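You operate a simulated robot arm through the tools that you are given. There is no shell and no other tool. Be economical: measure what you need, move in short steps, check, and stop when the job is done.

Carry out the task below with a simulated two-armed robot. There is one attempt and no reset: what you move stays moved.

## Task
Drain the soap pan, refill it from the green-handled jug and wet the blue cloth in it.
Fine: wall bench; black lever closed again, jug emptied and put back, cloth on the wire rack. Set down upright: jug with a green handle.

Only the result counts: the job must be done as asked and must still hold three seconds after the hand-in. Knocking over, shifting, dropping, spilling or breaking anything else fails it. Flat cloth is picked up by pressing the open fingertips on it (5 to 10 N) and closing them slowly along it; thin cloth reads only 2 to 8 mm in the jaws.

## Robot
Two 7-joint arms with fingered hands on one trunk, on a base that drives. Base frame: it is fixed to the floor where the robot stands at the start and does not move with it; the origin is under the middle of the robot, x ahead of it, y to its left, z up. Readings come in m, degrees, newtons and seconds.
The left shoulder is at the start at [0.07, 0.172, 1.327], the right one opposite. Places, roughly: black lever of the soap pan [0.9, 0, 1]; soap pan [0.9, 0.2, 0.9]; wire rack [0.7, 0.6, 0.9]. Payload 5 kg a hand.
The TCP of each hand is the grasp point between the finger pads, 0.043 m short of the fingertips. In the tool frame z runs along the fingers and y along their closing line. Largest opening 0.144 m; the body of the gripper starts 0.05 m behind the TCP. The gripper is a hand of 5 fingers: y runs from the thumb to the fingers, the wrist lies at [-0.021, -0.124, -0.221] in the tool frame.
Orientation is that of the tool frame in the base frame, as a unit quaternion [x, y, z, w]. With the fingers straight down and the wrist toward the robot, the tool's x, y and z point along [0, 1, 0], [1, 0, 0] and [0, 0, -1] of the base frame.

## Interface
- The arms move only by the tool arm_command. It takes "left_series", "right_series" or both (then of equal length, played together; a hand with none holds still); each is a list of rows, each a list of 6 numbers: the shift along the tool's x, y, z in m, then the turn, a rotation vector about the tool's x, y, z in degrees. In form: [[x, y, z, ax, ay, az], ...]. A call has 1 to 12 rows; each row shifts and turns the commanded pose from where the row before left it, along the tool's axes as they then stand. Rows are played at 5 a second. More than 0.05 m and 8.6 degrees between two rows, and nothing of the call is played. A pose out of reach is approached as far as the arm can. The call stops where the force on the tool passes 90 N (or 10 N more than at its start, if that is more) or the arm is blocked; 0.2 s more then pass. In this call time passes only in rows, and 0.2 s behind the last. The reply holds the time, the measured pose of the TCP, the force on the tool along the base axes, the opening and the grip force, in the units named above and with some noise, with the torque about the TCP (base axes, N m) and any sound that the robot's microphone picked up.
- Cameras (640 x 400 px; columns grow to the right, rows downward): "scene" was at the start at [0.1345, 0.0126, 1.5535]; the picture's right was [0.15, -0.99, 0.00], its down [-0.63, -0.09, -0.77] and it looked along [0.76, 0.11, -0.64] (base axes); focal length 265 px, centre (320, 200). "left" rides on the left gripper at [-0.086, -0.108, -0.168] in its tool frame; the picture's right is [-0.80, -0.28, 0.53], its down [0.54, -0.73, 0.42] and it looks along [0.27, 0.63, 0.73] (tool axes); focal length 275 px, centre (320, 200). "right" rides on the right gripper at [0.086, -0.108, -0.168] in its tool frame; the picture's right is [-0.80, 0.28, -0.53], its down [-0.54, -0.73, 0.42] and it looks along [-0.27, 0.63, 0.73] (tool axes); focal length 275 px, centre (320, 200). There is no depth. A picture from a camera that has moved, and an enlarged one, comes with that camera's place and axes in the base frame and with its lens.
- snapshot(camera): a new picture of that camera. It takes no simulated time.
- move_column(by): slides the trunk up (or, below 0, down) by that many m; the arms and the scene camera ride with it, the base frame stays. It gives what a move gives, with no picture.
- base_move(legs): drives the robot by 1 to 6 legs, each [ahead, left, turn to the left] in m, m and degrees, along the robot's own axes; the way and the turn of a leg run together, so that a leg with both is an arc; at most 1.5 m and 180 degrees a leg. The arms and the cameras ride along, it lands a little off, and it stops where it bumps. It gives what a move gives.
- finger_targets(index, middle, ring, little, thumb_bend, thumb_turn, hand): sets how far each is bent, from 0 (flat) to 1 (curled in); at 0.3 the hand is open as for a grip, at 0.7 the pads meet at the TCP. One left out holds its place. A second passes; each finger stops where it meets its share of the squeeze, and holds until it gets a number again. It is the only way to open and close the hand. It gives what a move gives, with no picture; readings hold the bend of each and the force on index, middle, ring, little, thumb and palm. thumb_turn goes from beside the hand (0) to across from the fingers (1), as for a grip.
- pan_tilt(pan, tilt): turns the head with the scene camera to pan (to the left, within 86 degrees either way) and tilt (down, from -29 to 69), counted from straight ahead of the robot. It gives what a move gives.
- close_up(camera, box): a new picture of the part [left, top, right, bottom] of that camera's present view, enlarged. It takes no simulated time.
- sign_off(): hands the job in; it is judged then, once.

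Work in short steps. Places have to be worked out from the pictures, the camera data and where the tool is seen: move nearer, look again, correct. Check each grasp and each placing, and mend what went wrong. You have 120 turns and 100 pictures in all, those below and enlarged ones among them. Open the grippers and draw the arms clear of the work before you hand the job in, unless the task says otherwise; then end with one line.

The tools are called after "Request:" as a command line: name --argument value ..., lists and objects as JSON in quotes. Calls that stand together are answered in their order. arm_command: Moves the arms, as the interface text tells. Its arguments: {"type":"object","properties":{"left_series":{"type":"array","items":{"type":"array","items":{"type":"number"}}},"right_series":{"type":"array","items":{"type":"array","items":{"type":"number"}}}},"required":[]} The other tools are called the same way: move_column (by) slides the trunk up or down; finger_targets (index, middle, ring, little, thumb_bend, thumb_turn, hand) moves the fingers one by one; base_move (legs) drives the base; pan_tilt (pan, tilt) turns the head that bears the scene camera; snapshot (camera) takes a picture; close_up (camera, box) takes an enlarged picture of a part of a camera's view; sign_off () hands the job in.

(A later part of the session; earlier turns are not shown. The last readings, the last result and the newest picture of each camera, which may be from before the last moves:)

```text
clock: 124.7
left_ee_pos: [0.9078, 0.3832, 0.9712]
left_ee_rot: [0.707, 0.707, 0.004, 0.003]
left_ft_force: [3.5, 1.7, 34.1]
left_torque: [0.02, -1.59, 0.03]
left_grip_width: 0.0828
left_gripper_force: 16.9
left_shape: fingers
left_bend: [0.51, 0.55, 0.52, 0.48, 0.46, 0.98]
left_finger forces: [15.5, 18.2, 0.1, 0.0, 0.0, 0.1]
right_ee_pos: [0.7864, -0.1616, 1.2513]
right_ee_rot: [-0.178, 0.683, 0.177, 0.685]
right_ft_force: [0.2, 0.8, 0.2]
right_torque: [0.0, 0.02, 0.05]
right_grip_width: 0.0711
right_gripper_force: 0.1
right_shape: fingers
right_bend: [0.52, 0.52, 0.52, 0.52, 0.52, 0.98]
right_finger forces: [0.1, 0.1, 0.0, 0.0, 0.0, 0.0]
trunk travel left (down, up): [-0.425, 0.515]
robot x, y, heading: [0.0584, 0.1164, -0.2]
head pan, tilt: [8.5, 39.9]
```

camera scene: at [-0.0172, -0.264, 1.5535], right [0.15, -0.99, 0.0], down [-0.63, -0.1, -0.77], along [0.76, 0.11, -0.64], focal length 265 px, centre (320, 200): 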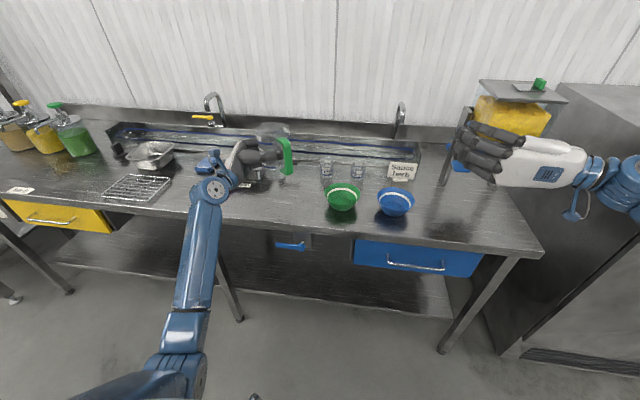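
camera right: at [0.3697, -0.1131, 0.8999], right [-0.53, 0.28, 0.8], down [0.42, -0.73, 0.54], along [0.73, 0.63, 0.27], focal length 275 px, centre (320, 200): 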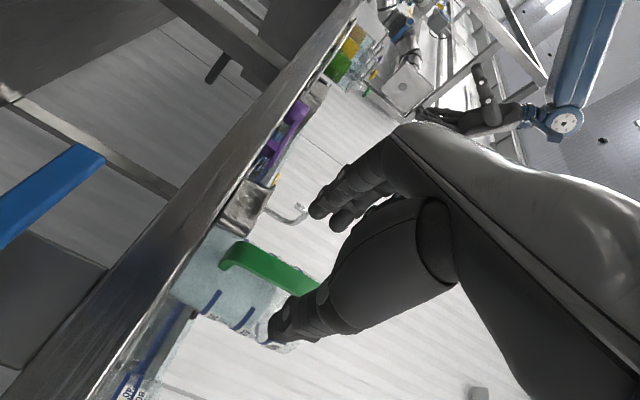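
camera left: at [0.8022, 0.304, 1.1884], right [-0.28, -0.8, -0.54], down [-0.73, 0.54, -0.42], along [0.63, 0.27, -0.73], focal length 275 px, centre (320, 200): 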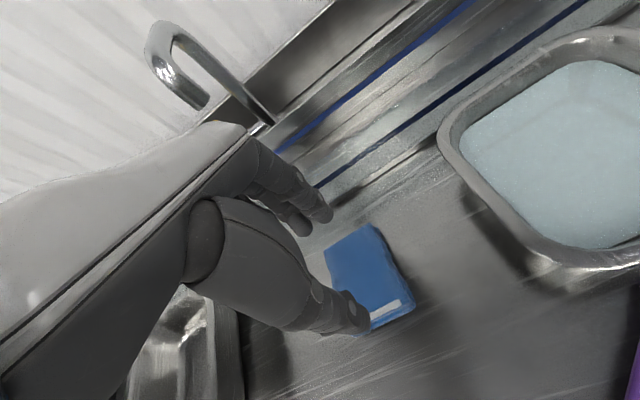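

The thumb seems to be just off the near edge. I raise, narrow the hand further, shift 5 mm forward and press again.

Request:
arm_command --left_series '[[0, 0.006, -0.02, 0, 0, 0]]'

Request:
finger_targets --hand "left" --index 0.57 --middle 0.59 --ring 0.56 --little 0.53 --thumb_bend 0.52

Request:
arm_command --left_series '[[0, 0, 0.013, 0, 0, 0], [0, 0, 0.002, 0, 0, 0]]'

Request:
close_up --camera "left" --box '[240, 160, 460, 360]'

```text
clock: 125.1
left_ee_pos: [0.9157, 0.3845, 0.9789]
left_ee_rot: [0.707, 0.707, -0.003, -0.005]
left_ft_force: [0.5, 0.2, -1.4]
left_torque: [0.0, 0.05, -0.02]
left_grip_width: 0.0819
left_gripper_force: 0.0
left_shape: fingers
left_bend: [0.52, 0.56, 0.52, 0.48, 0.46, 0.98]
left_finger forces: [0.1, 0.0, 0.1, 0.0, 0.1, 0.1]
right_ee_pos: [0.791, -0.159, 1.2451]
right_ee_rot: [-0.177, 0.685, 0.176, 0.684]
right_ft_force: [0.0, 0.4, -0.5]
right_torque: [0.02, -0.04, 0.03]
right_grip_width: 0.0713
right_gripper_force: 0.0
right_shape: fingers
right_bend: [0.52, 0.52, 0.52, 0.52, 0.52, 0.98]
right_finger forces: [0.0, 0.0, 0.0, 0.1, 0.0, 0.1]
trunk travel left (down, up): [-0.425, 0.515]
robot x, y, heading: [0.0614, 0.1178, -0.1]
head pan, tilt: [8.5, 39.9]
```

```text
clock: 126.1
left_ee_pos: [0.9157, 0.3847, 0.9839]
left_ee_rot: [0.708, 0.707, 0.0, -0.001]
left_ft_force: [-0.3, 0.2, 0.3]
left_torque: [0.06, -0.02, 0.0]
left_grip_width: 0.0647
left_gripper_force: 0.0
left_shape: fingers
left_bend: [0.56, 0.59, 0.56, 0.53, 0.52, 0.98]
left_finger forces: [0.0, 0.0, 0.0, 0.0, 0.1, 0.0]
right_ee_pos: [0.7895, -0.159, 1.2469]
right_ee_rot: [-0.178, 0.685, 0.178, 0.684]
right_ft_force: [0.5, 0.0, 0.3]
right_torque: [0.01, 0.02, -0.01]
right_grip_width: 0.0713
right_gripper_force: 0.1
right_shape: fingers
right_bend: [0.52, 0.52, 0.52, 0.52, 0.52, 0.98]
right_finger forces: [0.1, 0.0, 0.1, 0.0, 0.0, 0.1]
trunk travel left (down, up): [-0.425, 0.515]
robot x, y, heading: [0.0571, 0.1191, -0.0]
head pan, tilt: [8.5, 39.9]
```

```text
clock: 126.7
left_ee_pos: [0.9143, 0.3835, 0.9714]
left_ee_rot: [0.707, 0.707, 0.003, 0.001]
left_ft_force: [0.9, 0.3, 9.0]
left_torque: [-0.04, -0.4, 0.02]
left_grip_width: 0.0642
left_gripper_force: 4.4
left_shape: fingers
left_bend: [0.56, 0.59, 0.56, 0.53, 0.52, 0.98]
left_finger forces: [5.1, 4.1, 0.0, 0.0, 0.0, 0.0]
right_ee_pos: [0.7874, -0.1588, 1.2484]
right_ee_rot: [-0.177, 0.685, 0.178, 0.684]
right_ft_force: [-0.6, 0.5, -0.5]
right_torque: [0.0, -0.03, 0.03]
right_grip_width: 0.0716
right_gripper_force: 0.1
right_shape: fingers
right_bend: [0.52, 0.52, 0.52, 0.52, 0.52, 0.98]
right_finger forces: [0.1, 0.0, 0.0, 0.0, 0.1, 0.1]
trunk travel left (down, up): [-0.425, 0.515]
robot x, y, heading: [0.0576, 0.119, -0.1]
head pan, tilt: [8.5, 39.9]
```

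```text
2.00 times, centred on (350, 260) of left
camera zoom: at [0.8069, 0.2987, 1.1395], right [-0.28, -0.8, -0.54], down [-0.72, 0.54, -0.42], along [0.63, 0.27, -0.73], focal length 551 px, centre (260, 80)
```

zoom: 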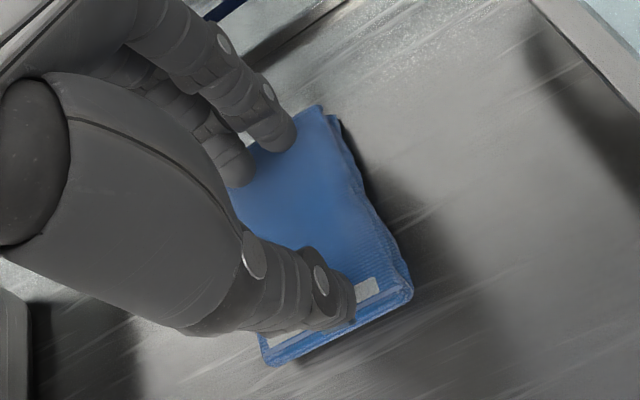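

Index and middle now press with 9 N and the thumb is over the near edge of the cloth. I close slowly along it in stages.

Request:
finger_targets --hand "left" --index 0.62 --middle 0.63 --ring 0.62 --little 0.62 --thumb_bend 0.6

Request:
arm_command --left_series '[[0, 0, 0.003, 0, 0, 0]]'

Request:
finger_targets --hand "left" --index 0.68 --middle 0.68 --ring 0.68 --little 0.68 --thumb_bend 0.67

```text
clock: 127.7
left_ee_pos: [0.9143, 0.3834, 0.9719]
left_ee_rot: [0.707, 0.707, 0.002, 0.0]
left_ft_force: [3.7, 1.2, 15.3]
left_torque: [-0.22, -0.71, 0.1]
left_grip_width: 0.0441
left_gripper_force: 8.2
left_shape: fingers
left_bend: [0.6, 0.63, 0.62, 0.62, 0.6, 0.98]
left_finger forces: [16.0, 0.0, 0.1, 0.0, 0.0, 0.2]
right_ee_pos: [0.7881, -0.1597, 1.2476]
right_ee_rot: [-0.178, 0.684, 0.178, 0.685]
right_ft_force: [-0.2, -0.2, -0.1]
right_torque: [-0.01, -0.03, -0.01]
right_grip_width: 0.0712
right_gripper_force: 0.1
right_shape: fingers
right_bend: [0.52, 0.52, 0.52, 0.52, 0.52, 0.98]
right_finger forces: [0.1, 0.0, 0.1, 0.0, 0.0, 0.0]
trunk travel left (down, up): [-0.425, 0.515]
robot x, y, heading: [0.0551, 0.1164, 0.0]
head pan, tilt: [8.5, 39.9]
```

```text
clock: 128.1
left_ee_pos: [0.9124, 0.3831, 0.9721]
left_ee_rot: [0.707, 0.708, 0.003, 0.002]
left_ft_force: [6.5, 0.7, 29.7]
left_torque: [-0.35, -1.16, 0.11]
left_grip_width: 0.0441
left_gripper_force: 14.7
left_shape: fingers
left_bend: [0.59, 0.63, 0.62, 0.62, 0.6, 0.98]
left_finger forces: [27.7, 0.0, 0.1, 0.0, 1.6, 0.0]
right_ee_pos: [0.7869, -0.16, 1.2493]
right_ee_rot: [-0.178, 0.682, 0.178, 0.686]
right_ft_force: [-0.5, 0.1, 0.1]
right_torque: [-0.01, 0.0, 0.02]
right_grip_width: 0.0713
right_gripper_force: 0.1
right_shape: fingers
right_bend: [0.52, 0.52, 0.52, 0.52, 0.52, 0.98]
right_finger forces: [0.0, 0.0, 0.0, 0.0, 0.1, 0.0]
trunk travel left (down, up): [-0.425, 0.515]
robot x, y, heading: [0.0593, 0.1157, 0.0]
head pan, tilt: [8.5, 39.9]
```

```text
clock: 129.1
left_ee_pos: [0.9125, 0.3826, 0.9719]
left_ee_rot: [0.707, 0.707, 0.002, 0.001]
left_ft_force: [11.0, 3.1, 37.2]
left_torque: [-0.4, -1.77, 0.3]
left_grip_width: 0.0328
left_gripper_force: 19.2
left_shape: fingers
left_bend: [0.59, 0.68, 0.68, 0.68, 0.67, 0.98]
left_finger forces: [38.3, 0.1, 0.0, 0.0, 0.1, 0.1]
right_ee_pos: [0.7869, -0.1598, 1.2492]
right_ee_rot: [-0.177, 0.683, 0.179, 0.685]
right_ft_force: [0.9, -0.2, 0.7]
right_torque: [-0.01, 0.02, -0.02]
right_grip_width: 0.0712
right_gripper_force: 0.1
right_shape: fingers
right_bend: [0.52, 0.52, 0.52, 0.52, 0.52, 0.98]
right_finger forces: [0.0, 0.0, 0.0, 0.0, 0.1, 0.1]
trunk travel left (down, up): [-0.425, 0.515]
robot x, y, heading: [0.0598, 0.1168, -0.1]
head pan, tilt: [8.5, 39.9]
```

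The folded cloth behaves like a firm pad ~3 cm thick, so I'll take it across its 65 mm width instead. I raise the hand, open it and turn it 90° so thumb and fingers go to its left and right sides.

Request:
arm_command --left_series '[[0, 0, -0.045, 0, 0, 0], [0, 0, -0.045, 0, 0, 0]]'

Request:
finger_targets --hand "left" --index 0.36 --middle 0.36 --ring 0.36 --little 0.36 --thumb_bend 0.36

Request:
arm_command --left_series '[[0, 0, 0, 0, 0, 8.2], [0, 0, 0, 0, 0, 8.2], [0, 0, 0, 0, 0, 8.2], [0, 0, 0, 0, 0, 8.2], [0, 0, 0, 0, 0, 8.2], [0, 0, 0, 0, 0, 8.2], [0, 0, 0, 0, 0, 8.2], [0, 0, 0, 0, 0, 8.2], [0, 0, 0, 0, 0, 8.2], [0, 0, 0, 0, 0, 8.2], [0, 0, 0, 0, 0, 8]]'

Request:
snapshot --camera "left"

```text
clock: 129.7
left_ee_pos: [0.9116, 0.3837, 1.0546]
left_ee_rot: [0.708, 0.706, 0.0, -0.003]
left_ft_force: [-0.9, 0.2, -0.1]
left_torque: [0.06, 0.0, 0.01]
left_grip_width: 0.0204
left_gripper_force: 0.0
left_shape: fingers
left_bend: [0.65, 0.68, 0.68, 0.68, 0.67, 0.98]
left_finger forces: [0.0, 0.1, 0.1, 0.0, 0.0, 0.0]
right_ee_pos: [0.7875, -0.1596, 1.2495]
right_ee_rot: [-0.177, 0.683, 0.178, 0.686]
right_ft_force: [-0.2, 0.2, 0.4]
right_torque: [-0.04, -0.02, -0.02]
right_grip_width: 0.0711
right_gripper_force: 0.0
right_shape: fingers
right_bend: [0.52, 0.52, 0.52, 0.52, 0.52, 0.98]
right_finger forces: [0.0, 0.0, 0.0, 0.1, 0.0, 0.0]
trunk travel left (down, up): [-0.425, 0.515]
robot x, y, heading: [0.058, 0.1196, -0.2]
head pan, tilt: [8.5, 39.9]
```

```text
clock: 130.7
left_ee_pos: [0.9138, 0.3838, 1.055]
left_ee_rot: [0.707, 0.707, 0.001, -0.001]
left_ft_force: [1.1, 0.0, 0.3]
left_torque: [-0.02, -0.04, 0.01]
left_grip_width: 0.1279
left_gripper_force: 0.0
left_shape: fingers
left_bend: [0.36, 0.36, 0.36, 0.36, 0.36, 0.98]
left_finger forces: [0.0, 0.0, 0.1, 0.0, 0.0, 0.0]
right_ee_pos: [0.7894, -0.1586, 1.2468]
right_ee_rot: [-0.177, 0.685, 0.178, 0.684]
right_ft_force: [-0.1, 1.8, 0.3]
right_torque: [-0.01, 0.0, 0.0]
right_grip_width: 0.0711
right_gripper_force: 0.1
right_shape: fingers
right_bend: [0.52, 0.52, 0.52, 0.52, 0.52, 0.98]
right_finger forces: [0.0, 0.1, 0.0, 0.0, 0.0, 0.0]
trunk travel left (down, up): [-0.425, 0.515]
robot x, y, heading: [0.0603, 0.1159, -0.1]
head pan, tilt: [8.5, 39.9]
```

```text
clock: 133.1
left_ee_pos: [0.9151, 0.3837, 1.0557]
left_ee_rot: [1.0, 0.0, 0.0, -0.001]
left_ft_force: [0.1, 0.8, 0.0]
left_torque: [0.02, 0.01, -0.02]
left_grip_width: 0.1281
left_gripper_force: 0.1
left_shape: fingers
left_bend: [0.36, 0.36, 0.36, 0.36, 0.36, 0.98]
left_finger forces: [0.0, 0.0, 0.1, 0.0, 0.0, 0.0]
right_ee_pos: [0.79, -0.1597, 1.2475]
right_ee_rot: [-0.178, 0.684, 0.177, 0.684]
right_ft_force: [0.6, -0.1, -0.3]
right_torque: [-0.01, 0.0, 0.01]
right_grip_width: 0.0713
right_gripper_force: 0.0
right_shape: fingers
right_bend: [0.52, 0.52, 0.52, 0.52, 0.52, 0.98]
right_finger forces: [0.1, 0.0, 0.0, 0.1, 0.0, 0.0]
trunk travel left (down, up): [-0.425, 0.515]
robot x, y, heading: [0.0585, 0.116, -0.0]
head pan, tilt: [8.5, 39.9]
```

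```text
17 pictures are left
camera left: at [0.8308, 0.493, 1.224], right [-0.8, 0.29, -0.53], down [0.54, 0.72, -0.42], along [0.26, -0.63, -0.73], focal length 275 px, centre (320, 200)
```

left: 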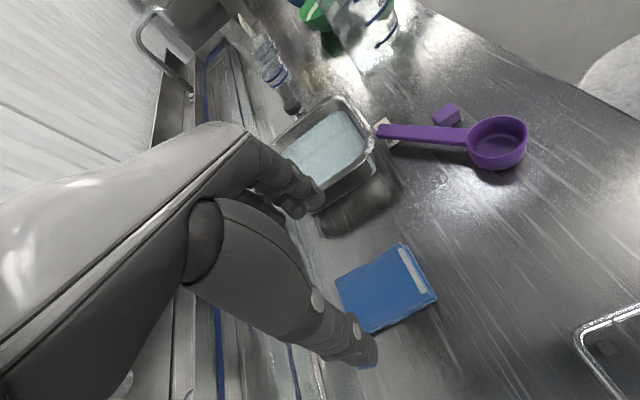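

The hand turned without drift. The cloth centre is (0.905, 0.391), 65 mm wide; I lower the open hand around it to just above the bench.

Request:
arm_command --left_series '[[-0.01, -0.007, 0.03, 0, 0, 0], [0, 0, 0.04, 0, 0, 0], [0, 0, 0.022, 0, 0, 0], [0, 0, 0.01, 0, 0, 0]]'

Request:
finger_targets --hand "left" --index 0.5 --middle 0.5 --ring 0.5 --little 0.5 --thumb_bend 0.5

Request:
finger_targets --hand "left" --index 0.62 --middle 0.62 --ring 0.62 --little 0.62 --thumb_bend 0.62

Request:
close_up --camera "left" --box '[240, 160, 460, 360]'

```text
clock: 134.1
left_ee_pos: [0.9035, 0.3901, 0.9532]
left_ee_rot: [1.0, 0.0, 0.0, -0.001]
left_ft_force: [0.2, -0.2, 0.4]
left_torque: [-0.02, -0.01, 0.0]
left_grip_width: 0.1281
left_gripper_force: 0.0
left_shape: fingers
left_bend: [0.36, 0.36, 0.36, 0.36, 0.36, 0.98]
left_finger forces: [0.0, 0.1, 0.0, 0.0, 0.0, 0.0]
right_ee_pos: [0.7901, -0.1598, 1.2479]
right_ee_rot: [-0.178, 0.684, 0.178, 0.684]
right_ft_force: [-0.1, -0.3, -0.3]
right_torque: [0.0, -0.01, 0.03]
right_grip_width: 0.0713
right_gripper_force: 0.0
right_shape: fingers
right_bend: [0.52, 0.52, 0.52, 0.52, 0.52, 0.98]
right_finger forces: [0.0, 0.1, 0.0, 0.0, 0.1, 0.1]
trunk travel left (down, up): [-0.425, 0.515]
robot x, y, heading: [0.0575, 0.117, 0.0]
head pan, tilt: [8.5, 39.9]
```

```text
clock: 135.1
left_ee_pos: [0.9068, 0.3909, 0.9553]
left_ee_rot: [1.0, 0.0, -0.001, -0.002]
left_ft_force: [-0.5, -0.6, 0.8]
left_torque: [-0.02, 0.0, 0.02]
left_grip_width: 0.0792
left_gripper_force: 0.1
left_shape: fingers
left_bend: [0.5, 0.5, 0.5, 0.5, 0.5, 0.98]
left_finger forces: [0.1, 0.0, 0.0, 0.0, 0.1, 0.0]
right_ee_pos: [0.789, -0.1588, 1.2488]
right_ee_rot: [-0.178, 0.684, 0.178, 0.685]
right_ft_force: [0.2, 0.0, 0.5]
right_torque: [-0.01, 0.01, 0.0]
right_grip_width: 0.071
right_gripper_force: 0.1
right_shape: fingers
right_bend: [0.52, 0.52, 0.52, 0.52, 0.52, 0.98]
right_finger forces: [0.0, 0.0, 0.0, 0.0, 0.1, 0.1]
trunk travel left (down, up): [-0.425, 0.515]
robot x, y, heading: [0.0585, 0.1162, -0.1]
head pan, tilt: [8.5, 39.9]
```

```text
clock: 136.1
left_ee_pos: [0.9056, 0.3917, 0.955]
left_ee_rot: [1.0, 0.0, 0.0, -0.001]
left_ft_force: [0.4, 0.2, 0.5]
left_torque: [0.0, 0.03, 0.01]
left_grip_width: 0.0713
left_gripper_force: 17.8
left_shape: fingers
left_bend: [0.55, 0.58, 0.59, 0.62, 0.52, 0.95]
left_finger forces: [7.4, 6.8, 4.0, 0.0, 17.9, 0.0]
right_ee_pos: [0.7901, -0.1599, 1.249]
right_ee_rot: [-0.178, 0.685, 0.178, 0.684]
right_ft_force: [-0.2, 0.3, 0.8]
right_torque: [-0.01, 0.01, 0.02]
right_grip_width: 0.0711
right_gripper_force: 0.1
right_shape: fingers
right_bend: [0.52, 0.52, 0.52, 0.52, 0.52, 0.98]
right_finger forces: [0.1, 0.0, 0.1, 0.0, 0.0, 0.0]
trunk travel left (down, up): [-0.425, 0.515]
robot x, y, heading: [0.0583, 0.1188, -0.3]
head pan, tilt: [8.5, 39.9]
```

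```text
2.00 times, centred on (350, 260) of left
camera zoom: at [0.8204, 0.501, 1.1226], right [-0.8, 0.29, -0.53], down [0.54, 0.73, -0.42], along [0.27, -0.63, -0.73], focal length 551 px, centre (260, 80)
```

zoom: 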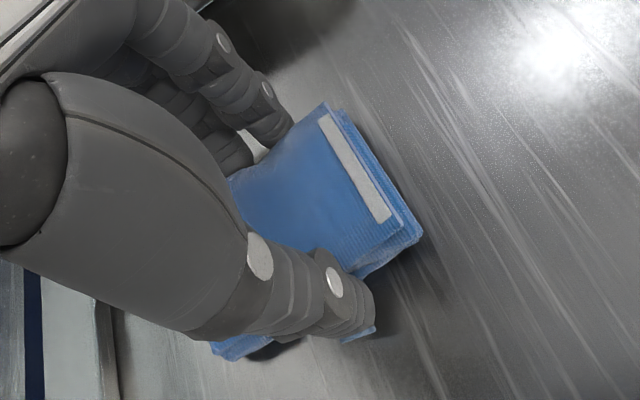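

It is held by its sides with 18 N. I lift and check.

Request:
arm_command --left_series '[[0, 0, -0.01, 0, 0, 0], [0, 0, -0.03, 0, 0, 0], [0, 0, -0.04, 0, 0, 0], [0, 0, -0.04, 0, 0, 0]]'

Request:
close_up --camera "scene" --box '[180, 90, 420, 250]'

```text
clock: 137.1
left_ee_pos: [0.9031, 0.3916, 1.0755]
left_ee_rot: [1.0, 0.001, -0.001, -0.002]
left_ft_force: [-1.2, 0.0, -0.6]
left_torque: [0.02, -0.01, 0.01]
left_grip_width: 0.0709
left_gripper_force: 18.0
left_shape: fingers
left_bend: [0.55, 0.58, 0.59, 0.62, 0.52, 0.95]
left_finger forces: [7.3, 6.7, 4.0, 0.0, 18.1, 0.0]
right_ee_pos: [0.7888, -0.1591, 1.2481]
right_ee_rot: [-0.178, 0.684, 0.179, 0.684]
right_ft_force: [-0.3, 0.0, 0.4]
right_torque: [0.02, -0.01, 0.01]
right_grip_width: 0.0711
right_gripper_force: 0.0
right_shape: fingers
right_bend: [0.52, 0.52, 0.52, 0.52, 0.52, 0.98]
right_finger forces: [0.0, 0.0, 0.1, 0.0, 0.1, 0.0]
trunk travel left (down, up): [-0.425, 0.515]
robot x, y, heading: [0.059, 0.117, -0.1]
head pan, tilt: [8.5, 39.9]
```

```text
2.50 times, centred on (300, 170) of scene
camera zoom: at [0.1914, 0.1283, 1.5535], right [0.15, -0.99, 0.0], down [-0.63, -0.09, -0.77], along [0.76, 0.11, -0.64], focal length 663 px, centre (370, 275)
```

zoom: 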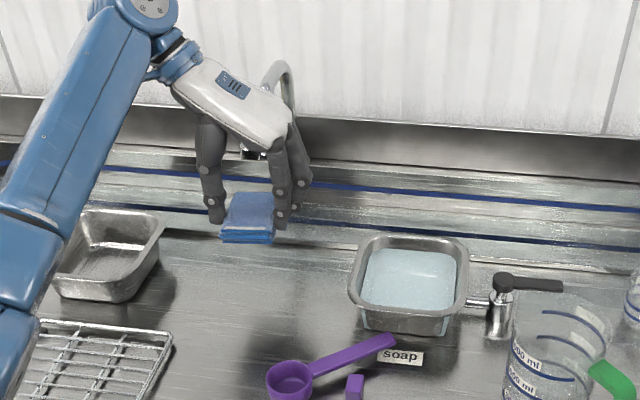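

The cloth is securely held as a folded pad. I carry it over the pan's centre (0.908, 0.172).

Request:
arm_command --left_series '[[0.001, 0.044, 0, 0, 0, 0], [0.001, 0.044, 0, 0, 0, 0], [0.001, 0.044, 0, 0, 0, 0], [0.001, 0.044, 0, 0, 0, 0], [0.001, 0.044, 0, 0, 0, 0], [0, 0, 0.02, 0, 0, 0], [0, 0, 0.02, 0, 0, 0]]'

Request:
close_up --camera "scene" --box '[250, 110, 400, 240]'

```text
clock: 138.7
left_ee_pos: [0.9091, 0.1701, 1.0341]
left_ee_rot: [1.0, 0.001, -0.001, -0.001]
left_ft_force: [0.1, -0.3, -0.3]
left_torque: [-0.04, 0.01, 0.03]
left_grip_width: 0.0712
left_gripper_force: 17.5
left_shape: fingers
left_bend: [0.55, 0.58, 0.59, 0.62, 0.52, 0.95]
left_finger forces: [7.4, 6.7, 4.0, 0.0, 18.0, 0.0]
right_ee_pos: [0.7915, -0.1599, 1.2473]
right_ee_rot: [-0.178, 0.684, 0.178, 0.685]
right_ft_force: [-0.6, 0.9, 0.6]
right_torque: [0.0, 0.0, 0.03]
right_grip_width: 0.0712
right_gripper_force: 0.0
right_shape: fingers
right_bend: [0.52, 0.52, 0.52, 0.52, 0.52, 0.98]
right_finger forces: [0.1, 0.0, 0.1, 0.0, 0.0, 0.0]
trunk travel left (down, up): [-0.425, 0.515]
robot x, y, heading: [0.0542, 0.1157, -0.2]
head pan, tilt: [8.5, 39.9]
```

```text
3.08 times, centred on (325, 175) of scene
camera zoom: at [0.1928, 0.1286, 1.5535], right [0.15, -0.99, 0.0], down [-0.63, -0.09, -0.77], along [0.76, 0.11, -0.64], focal length 816 px, centre (305, 277)
```

zoom: 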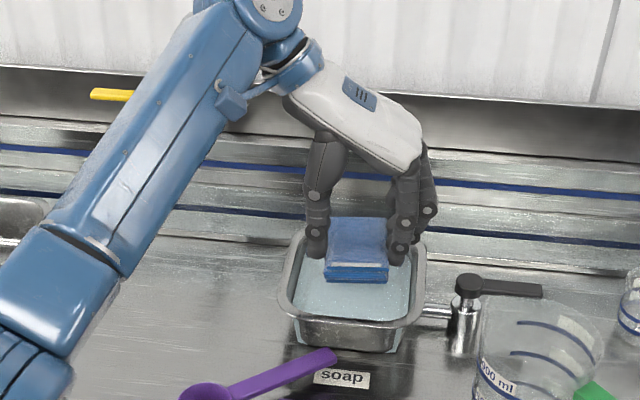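

Well centred. I dip it slowly into the liquid.

Request:
arm_command --left_series '[[0, 0, 0.015, 0, 0, 0], [0, 0, 0.015, 0, 0, 0], [0, 0, 0.012, 0, 0, 0], [0, 0, 0.008, 0, 0, 0], [0, 0, 0.005, 0, 0, 0], [0, 0, 0, 0, 0, 0], [0, 0, 0, 0, 0, 0], [0, 0, 0, 0, 0, 0], [0, 0, 0, 0, 0, 0]]'

Request:
close_up --camera "scene" --box '[260, 130, 370, 230]'

```text
clock: 140.7
left_ee_pos: [0.9095, 0.1725, 0.9807]
left_ee_rot: [1.0, 0.0, 0.0, -0.001]
left_ft_force: [1.9, 19.3, 13.9]
left_torque: [-0.6, -0.31, 0.47]
left_grip_width: 0.0717
left_gripper_force: 34.3
left_shape: fingers
left_bend: [0.57, 0.61, 0.61, 0.62, 0.51, 0.95]
left_finger forces: [5.2, 39.7, 1.1, 0.1, 22.3, 0.0]
right_ee_pos: [0.7878, -0.1572, 1.2494]
right_ee_rot: [-0.178, 0.684, 0.177, 0.685]
right_ft_force: [0.0, 0.2, 0.3]
right_torque: [-0.02, 0.0, 0.0]
right_grip_width: 0.0709
right_gripper_force: 0.0
right_shape: fingers
right_bend: [0.52, 0.52, 0.52, 0.52, 0.52, 0.98]
right_finger forces: [0.0, 0.0, 0.1, 0.0, 0.1, 0.0]
trunk travel left (down, up): [-0.425, 0.515]
robot x, y, heading: [0.0583, 0.1162, -0.2]
head pan, tilt: [8.5, 39.9]
```

```text
4.00 times, centred on (315, 180) of scene
camera zoom: at [0.1907, 0.1315, 1.5537], right [0.15, -0.99, 0.0], down [-0.63, -0.1, -0.77], along [0.76, 0.11, -0.64], focal length 1061 px, centre (340, 280)
```

zoom: 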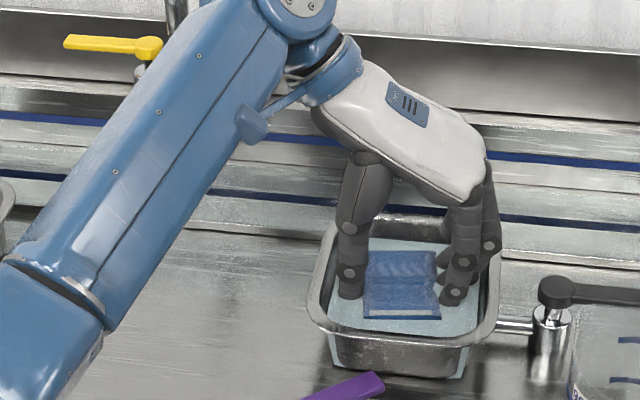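

The cloth sits in the liquid and has darkened, but the middle finger leans on the pan's right wall. I shift 8 mm left, dip a few mm more, hold, and then lift to let it drip over the pan.

Request:
arm_command --left_series '[[0, -0.008, 0, 0, 0, 0], [0, 0, 0.004, 0, 0, 0], [0, 0, 0, 0, 0, 0], [0, 0, 0, 0, 0, 0], [0, 0, 0, 0, 0, 0], [0, 0, 0, 0, 0, 0]]'

Request:
arm_command --left_series '[[0, 0, -0.01, 0, 0, 0], [0, 0, -0.02, 0, 0, 0], [0, 0, -0.025, 0, 0, 0], [0, 0, -0.025, 0, 0, 0], [0, 0, 0, 0, 0, 0], [0, 0, 0, 0, 0, 0], [0, 0, 0, 0, 0, 0], [0, 0, 0, 0, 0, 0], [0, 0, 0, 0, 0, 0], [0, 0, 0, 0, 0, 0], [0, 0, 0, 0, 0, 0], [0, 0, 0, 0, 0, 0]]'

Request:
close_up --camera "scene" --box '[230, 110, 400, 240]'

```text
clock: 142.1
left_ee_pos: [0.9091, 0.1772, 0.9743]
left_ee_rot: [1.0, -0.001, -0.001, -0.001]
left_ft_force: [-1.9, -0.2, -0.7]
left_torque: [-0.04, 0.04, -0.08]
left_grip_width: 0.0711
left_gripper_force: 17.8
left_shape: fingers
left_bend: [0.56, 0.59, 0.6, 0.62, 0.52, 0.95]
left_finger forces: [7.6, 7.6, 3.2, 1.3, 17.4, 0.0]
right_ee_pos: [0.7897, -0.1591, 1.2484]
right_ee_rot: [-0.177, 0.685, 0.177, 0.684]
right_ft_force: [-0.1, 0.1, -0.4]
right_torque: [0.02, 0.02, 0.01]
right_grip_width: 0.0712
right_gripper_force: 0.1
right_shape: fingers
right_bend: [0.52, 0.52, 0.52, 0.52, 0.52, 0.98]
right_finger forces: [0.1, 0.0, 0.1, 0.1, 0.1, 0.0]
trunk travel left (down, up): [-0.425, 0.515]
robot x, y, heading: [0.0603, 0.119, 0.0]
head pan, tilt: [8.5, 39.9]
```

```text
clock: 144.7
left_ee_pos: [0.9091, 0.1785, 1.0547]
left_ee_rot: [1.0, 0.0, -0.001, -0.001]
left_ft_force: [-0.2, 1.0, -0.6]
left_torque: [0.02, 0.0, 0.01]
left_grip_width: 0.0713
left_gripper_force: 16.7
left_shape: fingers
left_bend: [0.56, 0.59, 0.6, 0.62, 0.52, 0.95]
left_finger forces: [7.7, 5.7, 3.5, 0.0, 16.9, 0.1]
right_ee_pos: [0.7887, -0.1593, 1.2479]
right_ee_rot: [-0.177, 0.684, 0.177, 0.685]
right_ft_force: [-0.2, -0.5, -1.4]
right_torque: [-0.02, -0.05, -0.01]
right_grip_width: 0.0712
right_gripper_force: 0.0
right_shape: fingers
right_bend: [0.52, 0.52, 0.52, 0.52, 0.52, 0.98]
right_finger forces: [0.1, 0.0, 0.0, 0.1, 0.0, 0.0]
trunk travel left (down, up): [-0.425, 0.515]
robot x, y, heading: [0.0602, 0.1152, -0.3]
head pan, tilt: [8.5, 39.9]
```

```text
3.08 times, centred on (315, 175) of scene
camera zoom: at [0.1923, 0.1287, 1.5535], right [0.15, -0.99, 0.0], down [-0.63, -0.09, -0.77], along [0.76, 0.11, -0.64], focal length 816 px, centre (335, 277)
```

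zoom: 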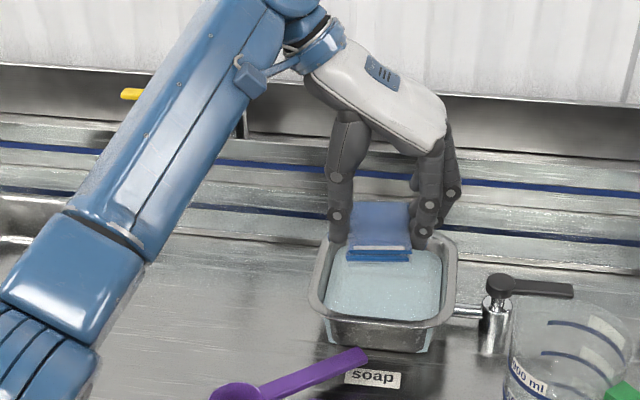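

To be sure it is soaked I dip it again, a bit deeper, and look closely while it is in.

Request:
arm_command --left_series '[[0, -0.001, 0.03, 0, 0, 0], [0, 0, 0.03, 0, 0, 0], [0, 0, 0.018, 0, 0, 0], [0, 0, 0.006, 0, 0, 0], [0, 0, 0.003, 0, 0, 0], [0, 0, 0, 0, 0, 0], [0, 0, 0, 0, 0, 0], [0, 0, 0, 0, 0, 0], [0, 0, 0, 0, 0, 0], [0, 0, 0, 0, 0, 0], [0, 0, 0, 0, 0, 0], [0, 0, 0, 0, 0, 0]]'

Request:
close_up --camera "scene" --box '[280, 160, 370, 225]'

```text
clock: 147.3
left_ee_pos: [0.9087, 0.1803, 0.9696]
left_ee_rot: [1.0, -0.001, 0.0, -0.001]
left_ft_force: [1.2, 4.0, 13.7]
left_torque: [-0.8, -0.23, 0.36]
left_grip_width: 0.0705
left_gripper_force: 41.8
left_shape: fingers
left_bend: [0.55, 0.59, 0.6, 0.62, 0.53, 0.95]
left_finger forces: [9.3, 31.3, 3.5, 1.5, 37.8, 0.0]
right_ee_pos: [0.7875, -0.1596, 1.2481]
right_ee_rot: [-0.179, 0.684, 0.177, 0.685]
right_ft_force: [0.1, 0.3, 0.1]
right_torque: [0.0, 0.01, 0.04]
right_grip_width: 0.0712
right_gripper_force: 0.0
right_shape: fingers
right_bend: [0.52, 0.52, 0.52, 0.52, 0.52, 0.98]
right_finger forces: [0.0, 0.0, 0.0, 0.0, 0.1, 0.0]
trunk travel left (down, up): [-0.425, 0.515]
robot x, y, heading: [0.058, 0.1188, 0.2]
head pan, tilt: [8.5, 39.9]
```

```text
6.15 times, centred on (325, 192) of scene
camera zoom: at [0.1905, 0.1293, 1.5537], right [0.15, -0.99, 0.0], down [-0.63, -0.09, -0.77], along [0.76, 0.11, -0.64], focal length 1632 px, centre (289, 246)
```

zoom: 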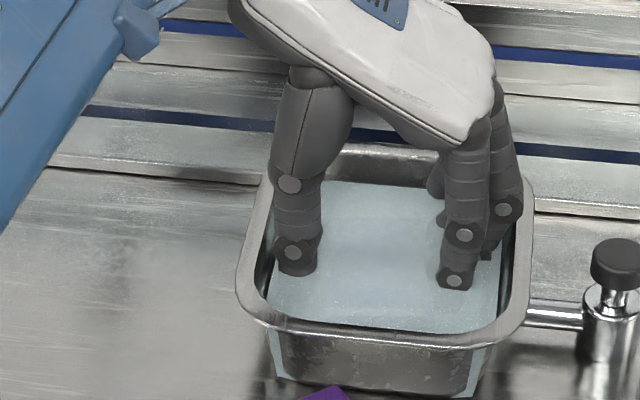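

Fully submerged, so it is certainly wet. I lift it and let it drip above the pan for about five seconds.

Request:
arm_command --left_series '[[0, 0, -0.01, 0, 0, 0], [0, 0, -0.015, 0, 0, 0], [0, 0, -0.02, 0, 0, 0], [0, 0, -0.02, 0, 0, 0], [0, 0, 0, 0, 0, 0], [0, 0, 0, 0, 0, 0], [0, 0, 0, 0, 0, 0], [0, 0, 0, 0, 0, 0], [0, 0, 0, 0, 0, 0], [0, 0, 0, 0, 0, 0], [0, 0, 0, 0, 0, 0], [0, 0, 0, 0, 0, 0]]'

Request:
arm_command --left_series '[[0, 0, 0, 0, 0, 0], [0, 0, 0, 0, 0, 0], [0, 0, 0, 0, 0, 0], [0, 0, 0, 0, 0, 0], [0, 0, 0, 0, 0, 0], [0, 0, 0, 0, 0, 0], [0, 0, 0, 0, 0, 0], [0, 0, 0, 0, 0, 0], [0, 0, 0, 0, 0, 0], [0, 0, 0, 0, 0, 0], [0, 0, 0, 0, 0, 0], [0, 0, 0, 0, 0, 0]]'

Request:
arm_command --left_series '[[0, 0, 0, 0, 0, 0], [0, 0, 0, 0, 0, 0], [0, 0, 0, 0, 0, 0], [0, 0, 0, 0, 0, 0], [0, 0, 0, 0, 0, 0], [0, 0, 0, 0, 0, 0], [0, 0, 0, 0, 0, 0], [0, 0, 0, 0, 0, 0], [0, 0, 0, 0, 0, 0], [0, 0, -0.02, 0, 0, 0], [0, 0, -0.02, 0, 0, 0]]'

Request:
snapshot --camera "scene"

```text
clock: 149.9
left_ee_pos: [0.9096, 0.1787, 1.0324]
left_ee_rot: [1.0, 0.0, -0.001, -0.001]
left_ft_force: [-0.3, -0.1, -0.4]
left_torque: [0.01, -0.01, 0.0]
left_grip_width: 0.071
left_gripper_force: 18.4
left_shape: fingers
left_bend: [0.55, 0.59, 0.6, 0.62, 0.53, 0.95]
left_finger forces: [8.3, 6.5, 3.9, 0.0, 18.6, 0.0]
right_ee_pos: [0.79, -0.1592, 1.2485]
right_ee_rot: [-0.178, 0.684, 0.179, 0.685]
right_ft_force: [0.5, -0.4, 0.0]
right_torque: [0.04, 0.01, 0.01]
right_grip_width: 0.0711
right_gripper_force: 0.0
right_shape: fingers
right_bend: [0.52, 0.52, 0.52, 0.52, 0.52, 0.98]
right_finger forces: [0.0, 0.0, 0.0, 0.1, 0.0, 0.1]
trunk travel left (down, up): [-0.425, 0.515]
robot x, y, heading: [0.0551, 0.1177, -0.0]
head pan, tilt: [8.5, 39.9]
```

```text
clock: 152.5
left_ee_pos: [0.9088, 0.1787, 1.0327]
left_ee_rot: [1.0, 0.0, -0.001, -0.001]
left_ft_force: [1.5, 0.6, -0.4]
left_torque: [0.0, 0.01, 0.05]
left_grip_width: 0.071
left_gripper_force: 18.3
left_shape: fingers
left_bend: [0.55, 0.59, 0.6, 0.62, 0.53, 0.95]
left_finger forces: [8.4, 6.4, 3.9, 0.0, 18.6, 0.0]
right_ee_pos: [0.7894, -0.1605, 1.2485]
right_ee_rot: [-0.177, 0.684, 0.177, 0.685]
right_ft_force: [0.3, -0.4, -1.2]
right_torque: [0.03, -0.01, 0.04]
right_grip_width: 0.0712
right_gripper_force: 0.0
right_shape: fingers
right_bend: [0.52, 0.52, 0.52, 0.52, 0.52, 0.98]
right_finger forces: [0.1, 0.0, 0.0, 0.0, 0.0, 0.1]
trunk travel left (down, up): [-0.425, 0.515]
robot x, y, heading: [0.0558, 0.1157, -0.1]
head pan, tilt: [8.5, 39.9]
```

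```text
clock: 154.9
left_ee_pos: [0.9097, 0.1796, 1.0738]
left_ee_rot: [1.0, 0.0, -0.002, -0.001]
left_ft_force: [-0.3, -0.2, -0.2]
left_torque: [0.04, 0.0, -0.02]
left_grip_width: 0.0709
left_gripper_force: 18.9
left_shape: fingers
left_bend: [0.55, 0.59, 0.6, 0.62, 0.53, 0.95]
left_finger forces: [8.3, 6.3, 4.0, 0.0, 18.6, 0.0]
right_ee_pos: [0.7894, -0.1591, 1.2483]
right_ee_rot: [-0.177, 0.684, 0.178, 0.685]
right_ft_force: [-0.3, 0.1, -0.3]
right_torque: [0.01, -0.02, -0.03]
right_grip_width: 0.0715
right_gripper_force: 0.1
right_shape: fingers
right_bend: [0.52, 0.52, 0.52, 0.52, 0.52, 0.98]
right_finger forces: [0.0, 0.0, 0.0, 0.1, 0.1, 0.0]
trunk travel left (down, up): [-0.425, 0.515]
robot x, y, heading: [0.0566, 0.112, 0.2]
head pan, tilt: [8.5, 39.9]
```

```text
10 pictures are left
camera scene: at [0.1918, 0.1286, 1.5535], right [0.15, -0.99, 0.0], down [-0.63, -0.09, -0.77], along [0.76, 0.11, -0.64], focal length 265 px, centre (320, 200)
```

scene: 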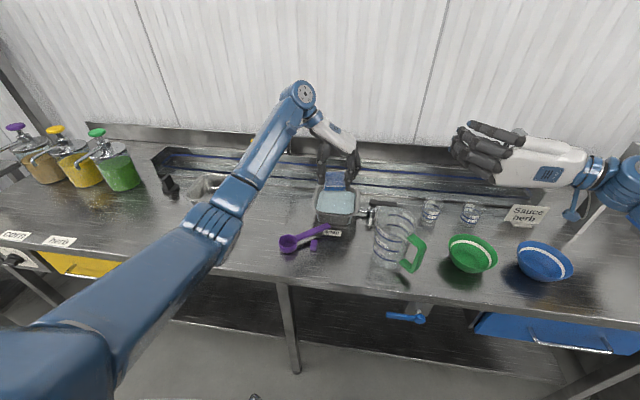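

No drips seen. I carry the cloth to above the rack centre (0.706, 0.577).

Request:
arm_command --left_series '[[-0.0204, -0.0397, 0, 0, 0, 0], [-0.0204, -0.0397, 0, 0, 0, 0], [-0.0204, -0.0397, 0, 0, 0, 0], [-0.0204, -0.0397, 0, 0, 0, 0], [-0.0204, -0.0397, 0, 0, 0, 0], [-0.0204, -0.0397, 0, 0, 0, 0], [-0.0204, -0.0397, 0, 0, 0, 0], [-0.0204, -0.0397, 0, 0, 0, 0], [-0.0204, -0.0397, 0, 0, 0, 0], [-0.0204, -0.0397, 0, 0, 0, 0], [0, 0, 0.03, 0, 0, 0]]'

Request:
snapshot --camera "left"

```text
clock: 157.3
left_ee_pos: [0.706, 0.5776, 1.0432]
left_ee_rot: [1.0, 0.001, 0.0, 0.0]
left_ft_force: [0.2, -0.2, -0.3]
left_torque: [0.01, 0.04, 0.0]
left_grip_width: 0.0709
left_gripper_force: 18.4
left_shape: fingers
left_bend: [0.55, 0.59, 0.59, 0.62, 0.53, 0.95]
left_finger forces: [8.1, 6.4, 3.6, 0.0, 18.4, 0.0]
right_ee_pos: [0.7912, -0.16, 1.2477]
right_ee_rot: [-0.178, 0.684, 0.177, 0.685]
right_ft_force: [0.4, -0.3, 0.1]
right_torque: [0.04, 0.02, 0.0]
right_grip_width: 0.071
right_gripper_force: 0.0
right_shape: fingers
right_bend: [0.52, 0.52, 0.52, 0.52, 0.52, 0.98]
right_finger forces: [0.0, 0.0, 0.0, 0.1, 0.1, 0.0]
trunk travel left (down, up): [-0.425, 0.515]
robot x, y, heading: [0.0562, 0.1168, -0.2]
head pan, tilt: [8.5, 39.9]
```

```text
9 pictures are left
camera left: at [0.6215, 0.6868, 1.2115], right [-0.8, 0.29, -0.53], down [0.54, 0.73, -0.42], along [0.27, -0.63, -0.73], focal length 275 px, centre (320, 200)
```

left: 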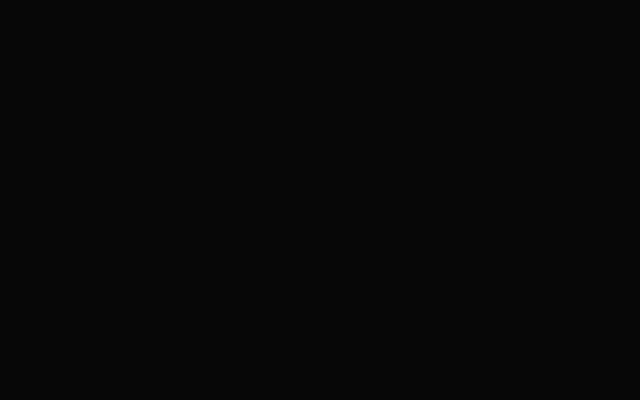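

The left camera returned a black frame. I turn the head toward the rack and use the scene camera.

Request:
pan_tilt --pan 35 --tilt 45

Request:
snapshot --camera "scene"

```text
clock: 158.2
left_ee_pos: [0.705, 0.5773, 1.0429]
left_ee_rot: [1.0, -0.001, -0.001, 0.0]
left_ft_force: [-0.2, -0.2, -0.3]
left_torque: [-0.03, -0.02, -0.01]
left_grip_width: 0.0712
left_gripper_force: 18.5
left_shape: fingers
left_bend: [0.55, 0.59, 0.59, 0.62, 0.53, 0.95]
left_finger forces: [8.2, 6.2, 3.7, 0.0, 18.3, 0.0]
right_ee_pos: [0.791, -0.1593, 1.2478]
right_ee_rot: [-0.178, 0.685, 0.177, 0.684]
right_ft_force: [0.7, -0.3, 0.2]
right_torque: [0.02, 0.01, -0.05]
right_grip_width: 0.071
right_gripper_force: 0.1
right_shape: fingers
right_bend: [0.52, 0.52, 0.52, 0.52, 0.52, 0.98]
right_finger forces: [0.0, 0.1, 0.0, 0.0, 0.0, 0.1]
trunk travel left (down, up): [-0.425, 0.515]
robot x, y, heading: [0.0616, 0.1141, 0.1]
head pan, tilt: [35.0, 45.0]
```

```text
8 pictures are left
camera scene: at [0.1745, 0.1631, 1.5461], right [0.57, -0.82, 0.0], down [-0.58, -0.4, -0.71], along [0.58, 0.4, -0.71], focal length 265 px, centre (320, 200)
```

scene: 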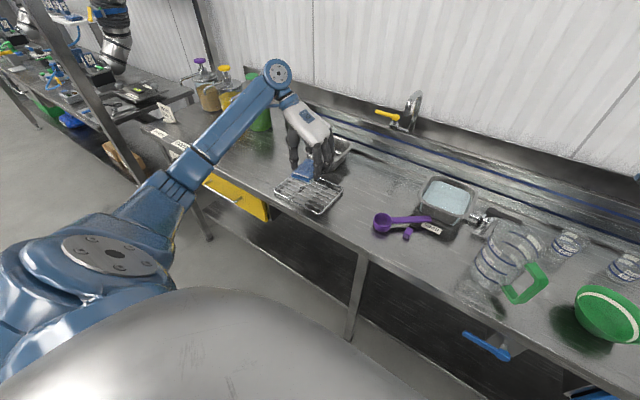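

The cloth is above the rack centre. I lower it onto the wires.

Request:
arm_command --left_series '[[0, 0, 0.03, 0, 0, 0], [0, 0, 0.022, 0, 0, 0], [0, 0, 0.008, 0, 0, 0]]'

Request:
arm_command --left_series '[[0, 0, 0.005, 0, 0, 0], [0, 0, 0.003, 0, 0, 0]]'

```text
clock: 159.0
left_ee_pos: [0.7061, 0.5764, 0.9855]
left_ee_rot: [1.0, 0.0, 0.0, -0.001]
left_ft_force: [0.3, -0.6, -0.4]
left_torque: [-0.03, 0.03, 0.02]
left_grip_width: 0.0712
left_gripper_force: 18.1
left_shape: fingers
left_bend: [0.55, 0.59, 0.59, 0.62, 0.53, 0.95]
left_finger forces: [8.3, 6.3, 3.7, 0.1, 18.4, 0.0]
right_ee_pos: [0.7891, -0.16, 1.2476]
right_ee_rot: [-0.177, 0.685, 0.177, 0.684]
right_ft_force: [0.0, -1.1, 0.5]
right_torque: [0.02, -0.04, 0.01]
right_grip_width: 0.0713
right_gripper_force: 0.0
right_shape: fingers
right_bend: [0.52, 0.52, 0.52, 0.52, 0.52, 0.98]
right_finger forces: [0.0, 0.1, 0.1, 0.0, 0.0, 0.0]
trunk travel left (down, up): [-0.425, 0.515]
robot x, y, heading: [0.0548, 0.1125, 0.1]
head pan, tilt: [35.0, 45.0]
```

```text
clock: 159.6
left_ee_pos: [0.7065, 0.577, 0.9757]
left_ee_rot: [1.0, 0.0, -0.001, 0.0]
left_ft_force: [0.2, 0.1, -1.1]
left_torque: [0.01, -0.03, -0.01]
left_grip_width: 0.0711
left_gripper_force: 18.2
left_shape: fingers
left_bend: [0.55, 0.59, 0.59, 0.62, 0.53, 0.95]
left_finger forces: [8.3, 6.2, 3.7, 0.0, 18.3, 0.1]
right_ee_pos: [0.7889, -0.1596, 1.2473]
right_ee_rot: [-0.178, 0.684, 0.177, 0.685]
right_ft_force: [0.7, 0.6, 0.0]
right_torque: [0.0, -0.01, 0.0]
right_grip_width: 0.0712
right_gripper_force: 0.1
right_shape: fingers
right_bend: [0.52, 0.52, 0.52, 0.52, 0.52, 0.98]
right_finger forces: [0.1, 0.1, 0.1, 0.0, 0.1, 0.0]
trunk travel left (down, up): [-0.425, 0.515]
robot x, y, heading: [0.0582, 0.1147, -0.0]
head pan, tilt: [35.0, 45.0]
```

No contact yet; I go on in small steps until it touches.

Request:
arm_command --left_series '[[0, 0, 0.004, 0, 0, 0]]'

Request:
close_up --camera "scene" --box '[250, 130, 370, 230]'

```text
clock: 160.0
left_ee_pos: [0.7065, 0.5772, 0.9724]
left_ee_rot: [1.0, 0.0, 0.0, -0.001]
left_ft_force: [0.2, 0.4, -0.3]
left_torque: [0.04, -0.04, -0.01]
left_grip_width: 0.0709
left_gripper_force: 18.9
left_shape: fingers
left_bend: [0.55, 0.59, 0.59, 0.62, 0.53, 0.95]
left_finger forces: [8.3, 6.3, 3.7, 0.1, 18.3, 0.0]
right_ee_pos: [0.7902, -0.1592, 1.2484]
right_ee_rot: [-0.178, 0.684, 0.178, 0.684]
right_ft_force: [0.6, 0.2, -0.5]
right_torque: [-0.03, -0.01, -0.02]
right_grip_width: 0.0713
right_gripper_force: 0.1
right_shape: fingers
right_bend: [0.52, 0.52, 0.52, 0.52, 0.52, 0.98]
right_finger forces: [0.0, 0.1, 0.0, 0.0, 0.0, 0.1]
trunk travel left (down, up): [-0.425, 0.515]
robot x, y, heading: [0.0568, 0.1157, -0.0]
head pan, tilt: [35.0, 45.0]
```

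```text
4.00 times, centred on (310, 180) of scene
camera zoom: at [0.1748, 0.1631, 1.546], right [0.57, -0.82, 0.0], down [-0.58, -0.41, -0.71], along [0.58, 0.41, -0.71], focal length 1061 px, centre (360, 280)
```

zoom: 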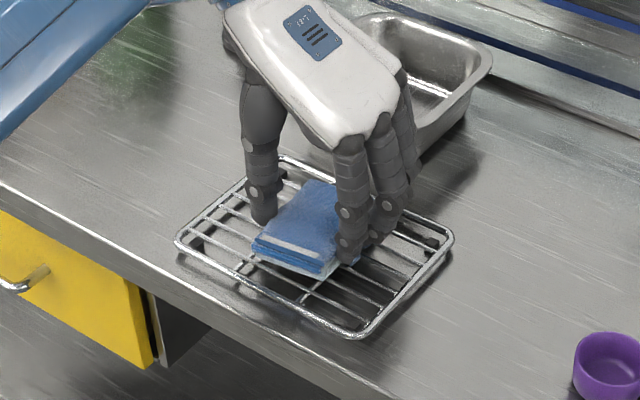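

Just above the wires and well inside the rack. A few more millimetres.

Request:
arm_command --left_series '[[0, 0, 0.003, 0, 0, 0], [0, 0, 0.002, 0, 0, 0]]'

Request:
arm_command --left_series '[[0, 0, 0.003, 0, 0, 0]]'

```text
clock: 160.6
left_ee_pos: [0.7057, 0.5761, 0.9699]
left_ee_rot: [1.0, 0.0, 0.001, 0.0]
left_ft_force: [-0.2, -0.7, 14.7]
left_torque: [0.33, -0.04, 0.0]
left_grip_width: 0.0712
left_gripper_force: 18.7
left_shape: fingers
left_bend: [0.55, 0.59, 0.59, 0.62, 0.53, 0.95]
left_finger forces: [7.5, 6.7, 4.2, 0.0, 18.9, 0.0]
right_ee_pos: [0.7888, -0.16, 1.2485]
right_ee_rot: [-0.178, 0.683, 0.178, 0.685]
right_ft_force: [0.6, -0.1, 1.1]
right_torque: [0.01, -0.02, -0.01]
right_grip_width: 0.0714
right_gripper_force: 0.1
right_shape: fingers
right_bend: [0.52, 0.52, 0.52, 0.52, 0.52, 0.98]
right_finger forces: [0.0, 0.1, 0.0, 0.0, 0.0, 0.0]
trunk travel left (down, up): [-0.425, 0.515]
robot x, y, heading: [0.0571, 0.1149, 0.3]
head pan, tilt: [35.0, 45.0]
```

```text
clock: 161.0
left_ee_pos: [0.7045, 0.5763, 0.9678]
left_ee_rot: [1.0, 0.0, 0.003, -0.001]
left_ft_force: [2.1, 1.1, 27.2]
left_torque: [0.24, -0.06, -0.01]
left_grip_width: 0.071
left_gripper_force: 18.9
left_shape: fingers
left_bend: [0.56, 0.59, 0.6, 0.62, 0.53, 0.95]
left_finger forces: [8.0, 7.2, 3.6, 0.0, 19.5, 0.0]
right_ee_pos: [0.788, -0.1605, 1.249]
right_ee_rot: [-0.176, 0.684, 0.178, 0.685]
right_ft_force: [0.0, 0.0, 0.4]
right_torque: [0.01, 0.01, 0.01]
right_grip_width: 0.0711
right_gripper_force: 0.0
right_shape: fingers
right_bend: [0.52, 0.52, 0.52, 0.52, 0.52, 0.98]
right_finger forces: [0.0, 0.0, 0.0, 0.0, 0.1, 0.0]
trunk travel left (down, up): [-0.425, 0.515]
robot x, y, heading: [0.0566, 0.1185, -0.0]
head pan, tilt: [35.0, 45.0]
```

Contact with the rack. I ease up slightly, open the hand and lift straight up.

Request:
arm_command --left_series '[[0, 0, -0.003, 0, 0, 0]]'

Request:
finger_targets --hand "left" --index 0.46 --middle 0.46 --ring 0.46 --little 0.46 --thumb_bend 0.46

Request:
arm_command --left_series '[[0, 0, -0.03, 0, 0, 0], [0, 0, -0.045, 0, 0, 0], [0, 0, -0.045, 0, 0, 0], [0, 0, -0.045, 0, 0, 0]]'

Request:
snapshot --camera "scene"

```text
clock: 161.4
left_ee_pos: [0.7058, 0.5753, 0.9683]
left_ee_rot: [1.0, 0.0, 0.0, -0.001]
left_ft_force: [3.4, 0.3, 20.1]
left_torque: [0.1, -0.18, 0.01]
left_grip_width: 0.071
left_gripper_force: 19.2
left_shape: fingers
left_bend: [0.56, 0.58, 0.6, 0.62, 0.53, 0.95]
left_finger forces: [8.1, 7.4, 3.6, 0.1, 19.3, 0.0]
right_ee_pos: [0.7875, -0.161, 1.2491]
right_ee_rot: [-0.178, 0.684, 0.178, 0.685]
right_ft_force: [-0.3, 0.3, -0.1]
right_torque: [0.03, -0.01, -0.03]
right_grip_width: 0.0711
right_gripper_force: 0.1
right_shape: fingers
right_bend: [0.52, 0.52, 0.52, 0.52, 0.52, 0.98]
right_finger forces: [0.0, 0.0, 0.0, 0.0, 0.0, 0.0]
trunk travel left (down, up): [-0.425, 0.515]
robot x, y, heading: [0.0604, 0.1165, 0.1]
head pan, tilt: [35.0, 45.0]
```

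```text
clock: 162.4
left_ee_pos: [0.7075, 0.5771, 0.9673]
left_ee_rot: [1.0, 0.0, -0.001, -0.001]
left_ft_force: [-0.4, -0.2, 1.0]
left_torque: [-0.02, 0.0, -0.01]
left_grip_width: 0.0926
left_gripper_force: 0.1
left_shape: fingers
left_bend: [0.46, 0.46, 0.46, 0.46, 0.46, 0.97]
left_finger forces: [0.0, 0.1, 0.0, 0.1, 0.1, 0.0]
right_ee_pos: [0.7895, -0.1604, 1.2482]
right_ee_rot: [-0.177, 0.684, 0.177, 0.685]
right_ft_force: [-0.2, 0.5, -0.5]
right_torque: [-0.01, -0.02, 0.03]
right_grip_width: 0.0711
right_gripper_force: 0.1
right_shape: fingers
right_bend: [0.52, 0.52, 0.52, 0.52, 0.52, 0.98]
right_finger forces: [0.1, 0.0, 0.1, 0.0, 0.0, 0.0]
trunk travel left (down, up): [-0.425, 0.515]
robot x, y, heading: [0.0609, 0.1157, 0.1]
head pan, tilt: [35.0, 45.0]
```

```text
clock: 163.4
left_ee_pos: [0.7048, 0.5757, 1.1322]
left_ee_rot: [1.0, 0.001, 0.0, -0.001]
left_ft_force: [-0.5, -0.6, 0.1]
left_torque: [0.05, -0.06, 0.0]
left_grip_width: 0.0924
left_gripper_force: 0.0
left_shape: fingers
left_bend: [0.46, 0.46, 0.46, 0.46, 0.46, 0.97]
left_finger forces: [0.1, 0.0, 0.0, 0.0, 0.0, 0.0]
right_ee_pos: [0.7889, -0.1596, 1.2486]
right_ee_rot: [-0.177, 0.685, 0.178, 0.684]
right_ft_force: [-0.3, -1.0, 0.3]
right_torque: [-0.03, -0.04, 0.0]
right_grip_width: 0.071
right_gripper_force: 0.1
right_shape: fingers
right_bend: [0.52, 0.52, 0.52, 0.52, 0.52, 0.98]
right_finger forces: [0.0, 0.1, 0.1, 0.0, 0.0, 0.0]
trunk travel left (down, up): [-0.425, 0.515]
robot x, y, heading: [0.0596, 0.1181, -0.4]
head pan, tilt: [35.0, 45.0]
```

```text
6 pictures are left
camera scene: at [0.1741, 0.162, 1.546], right [0.57, -0.82, 0.0], down [-0.58, -0.4, -0.71], along [0.58, 0.41, -0.71], focal length 265 px, centre (320, 200)
```

scene: 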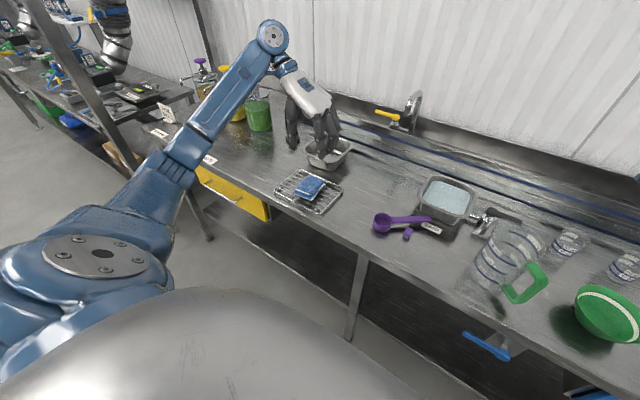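

The wet cloth lies on the rack. Now I repair the brushed spoon; a close look for its exact pose.

Request:
close_up --camera "scene" --box '[360, 190, 450, 250]'

```text
6.67 times, centred on (405, 220) of scene
camera zoom: at [0.1741, 0.162, 1.546], right [0.57, -0.82, 0.0], down [-0.58, -0.4, -0.71], along [0.58, 0.41, -0.71], focal length 1769 px, centre (-247, 67)
```

zoom: 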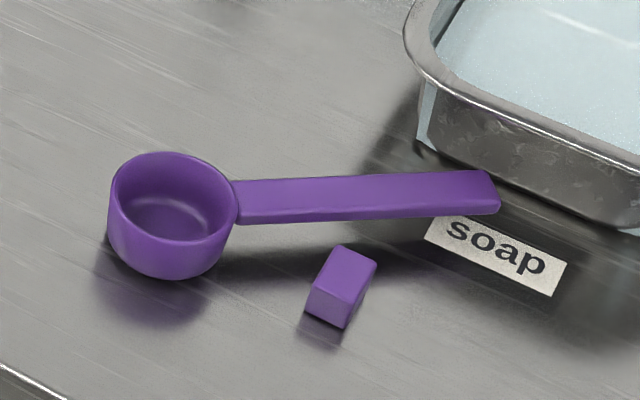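

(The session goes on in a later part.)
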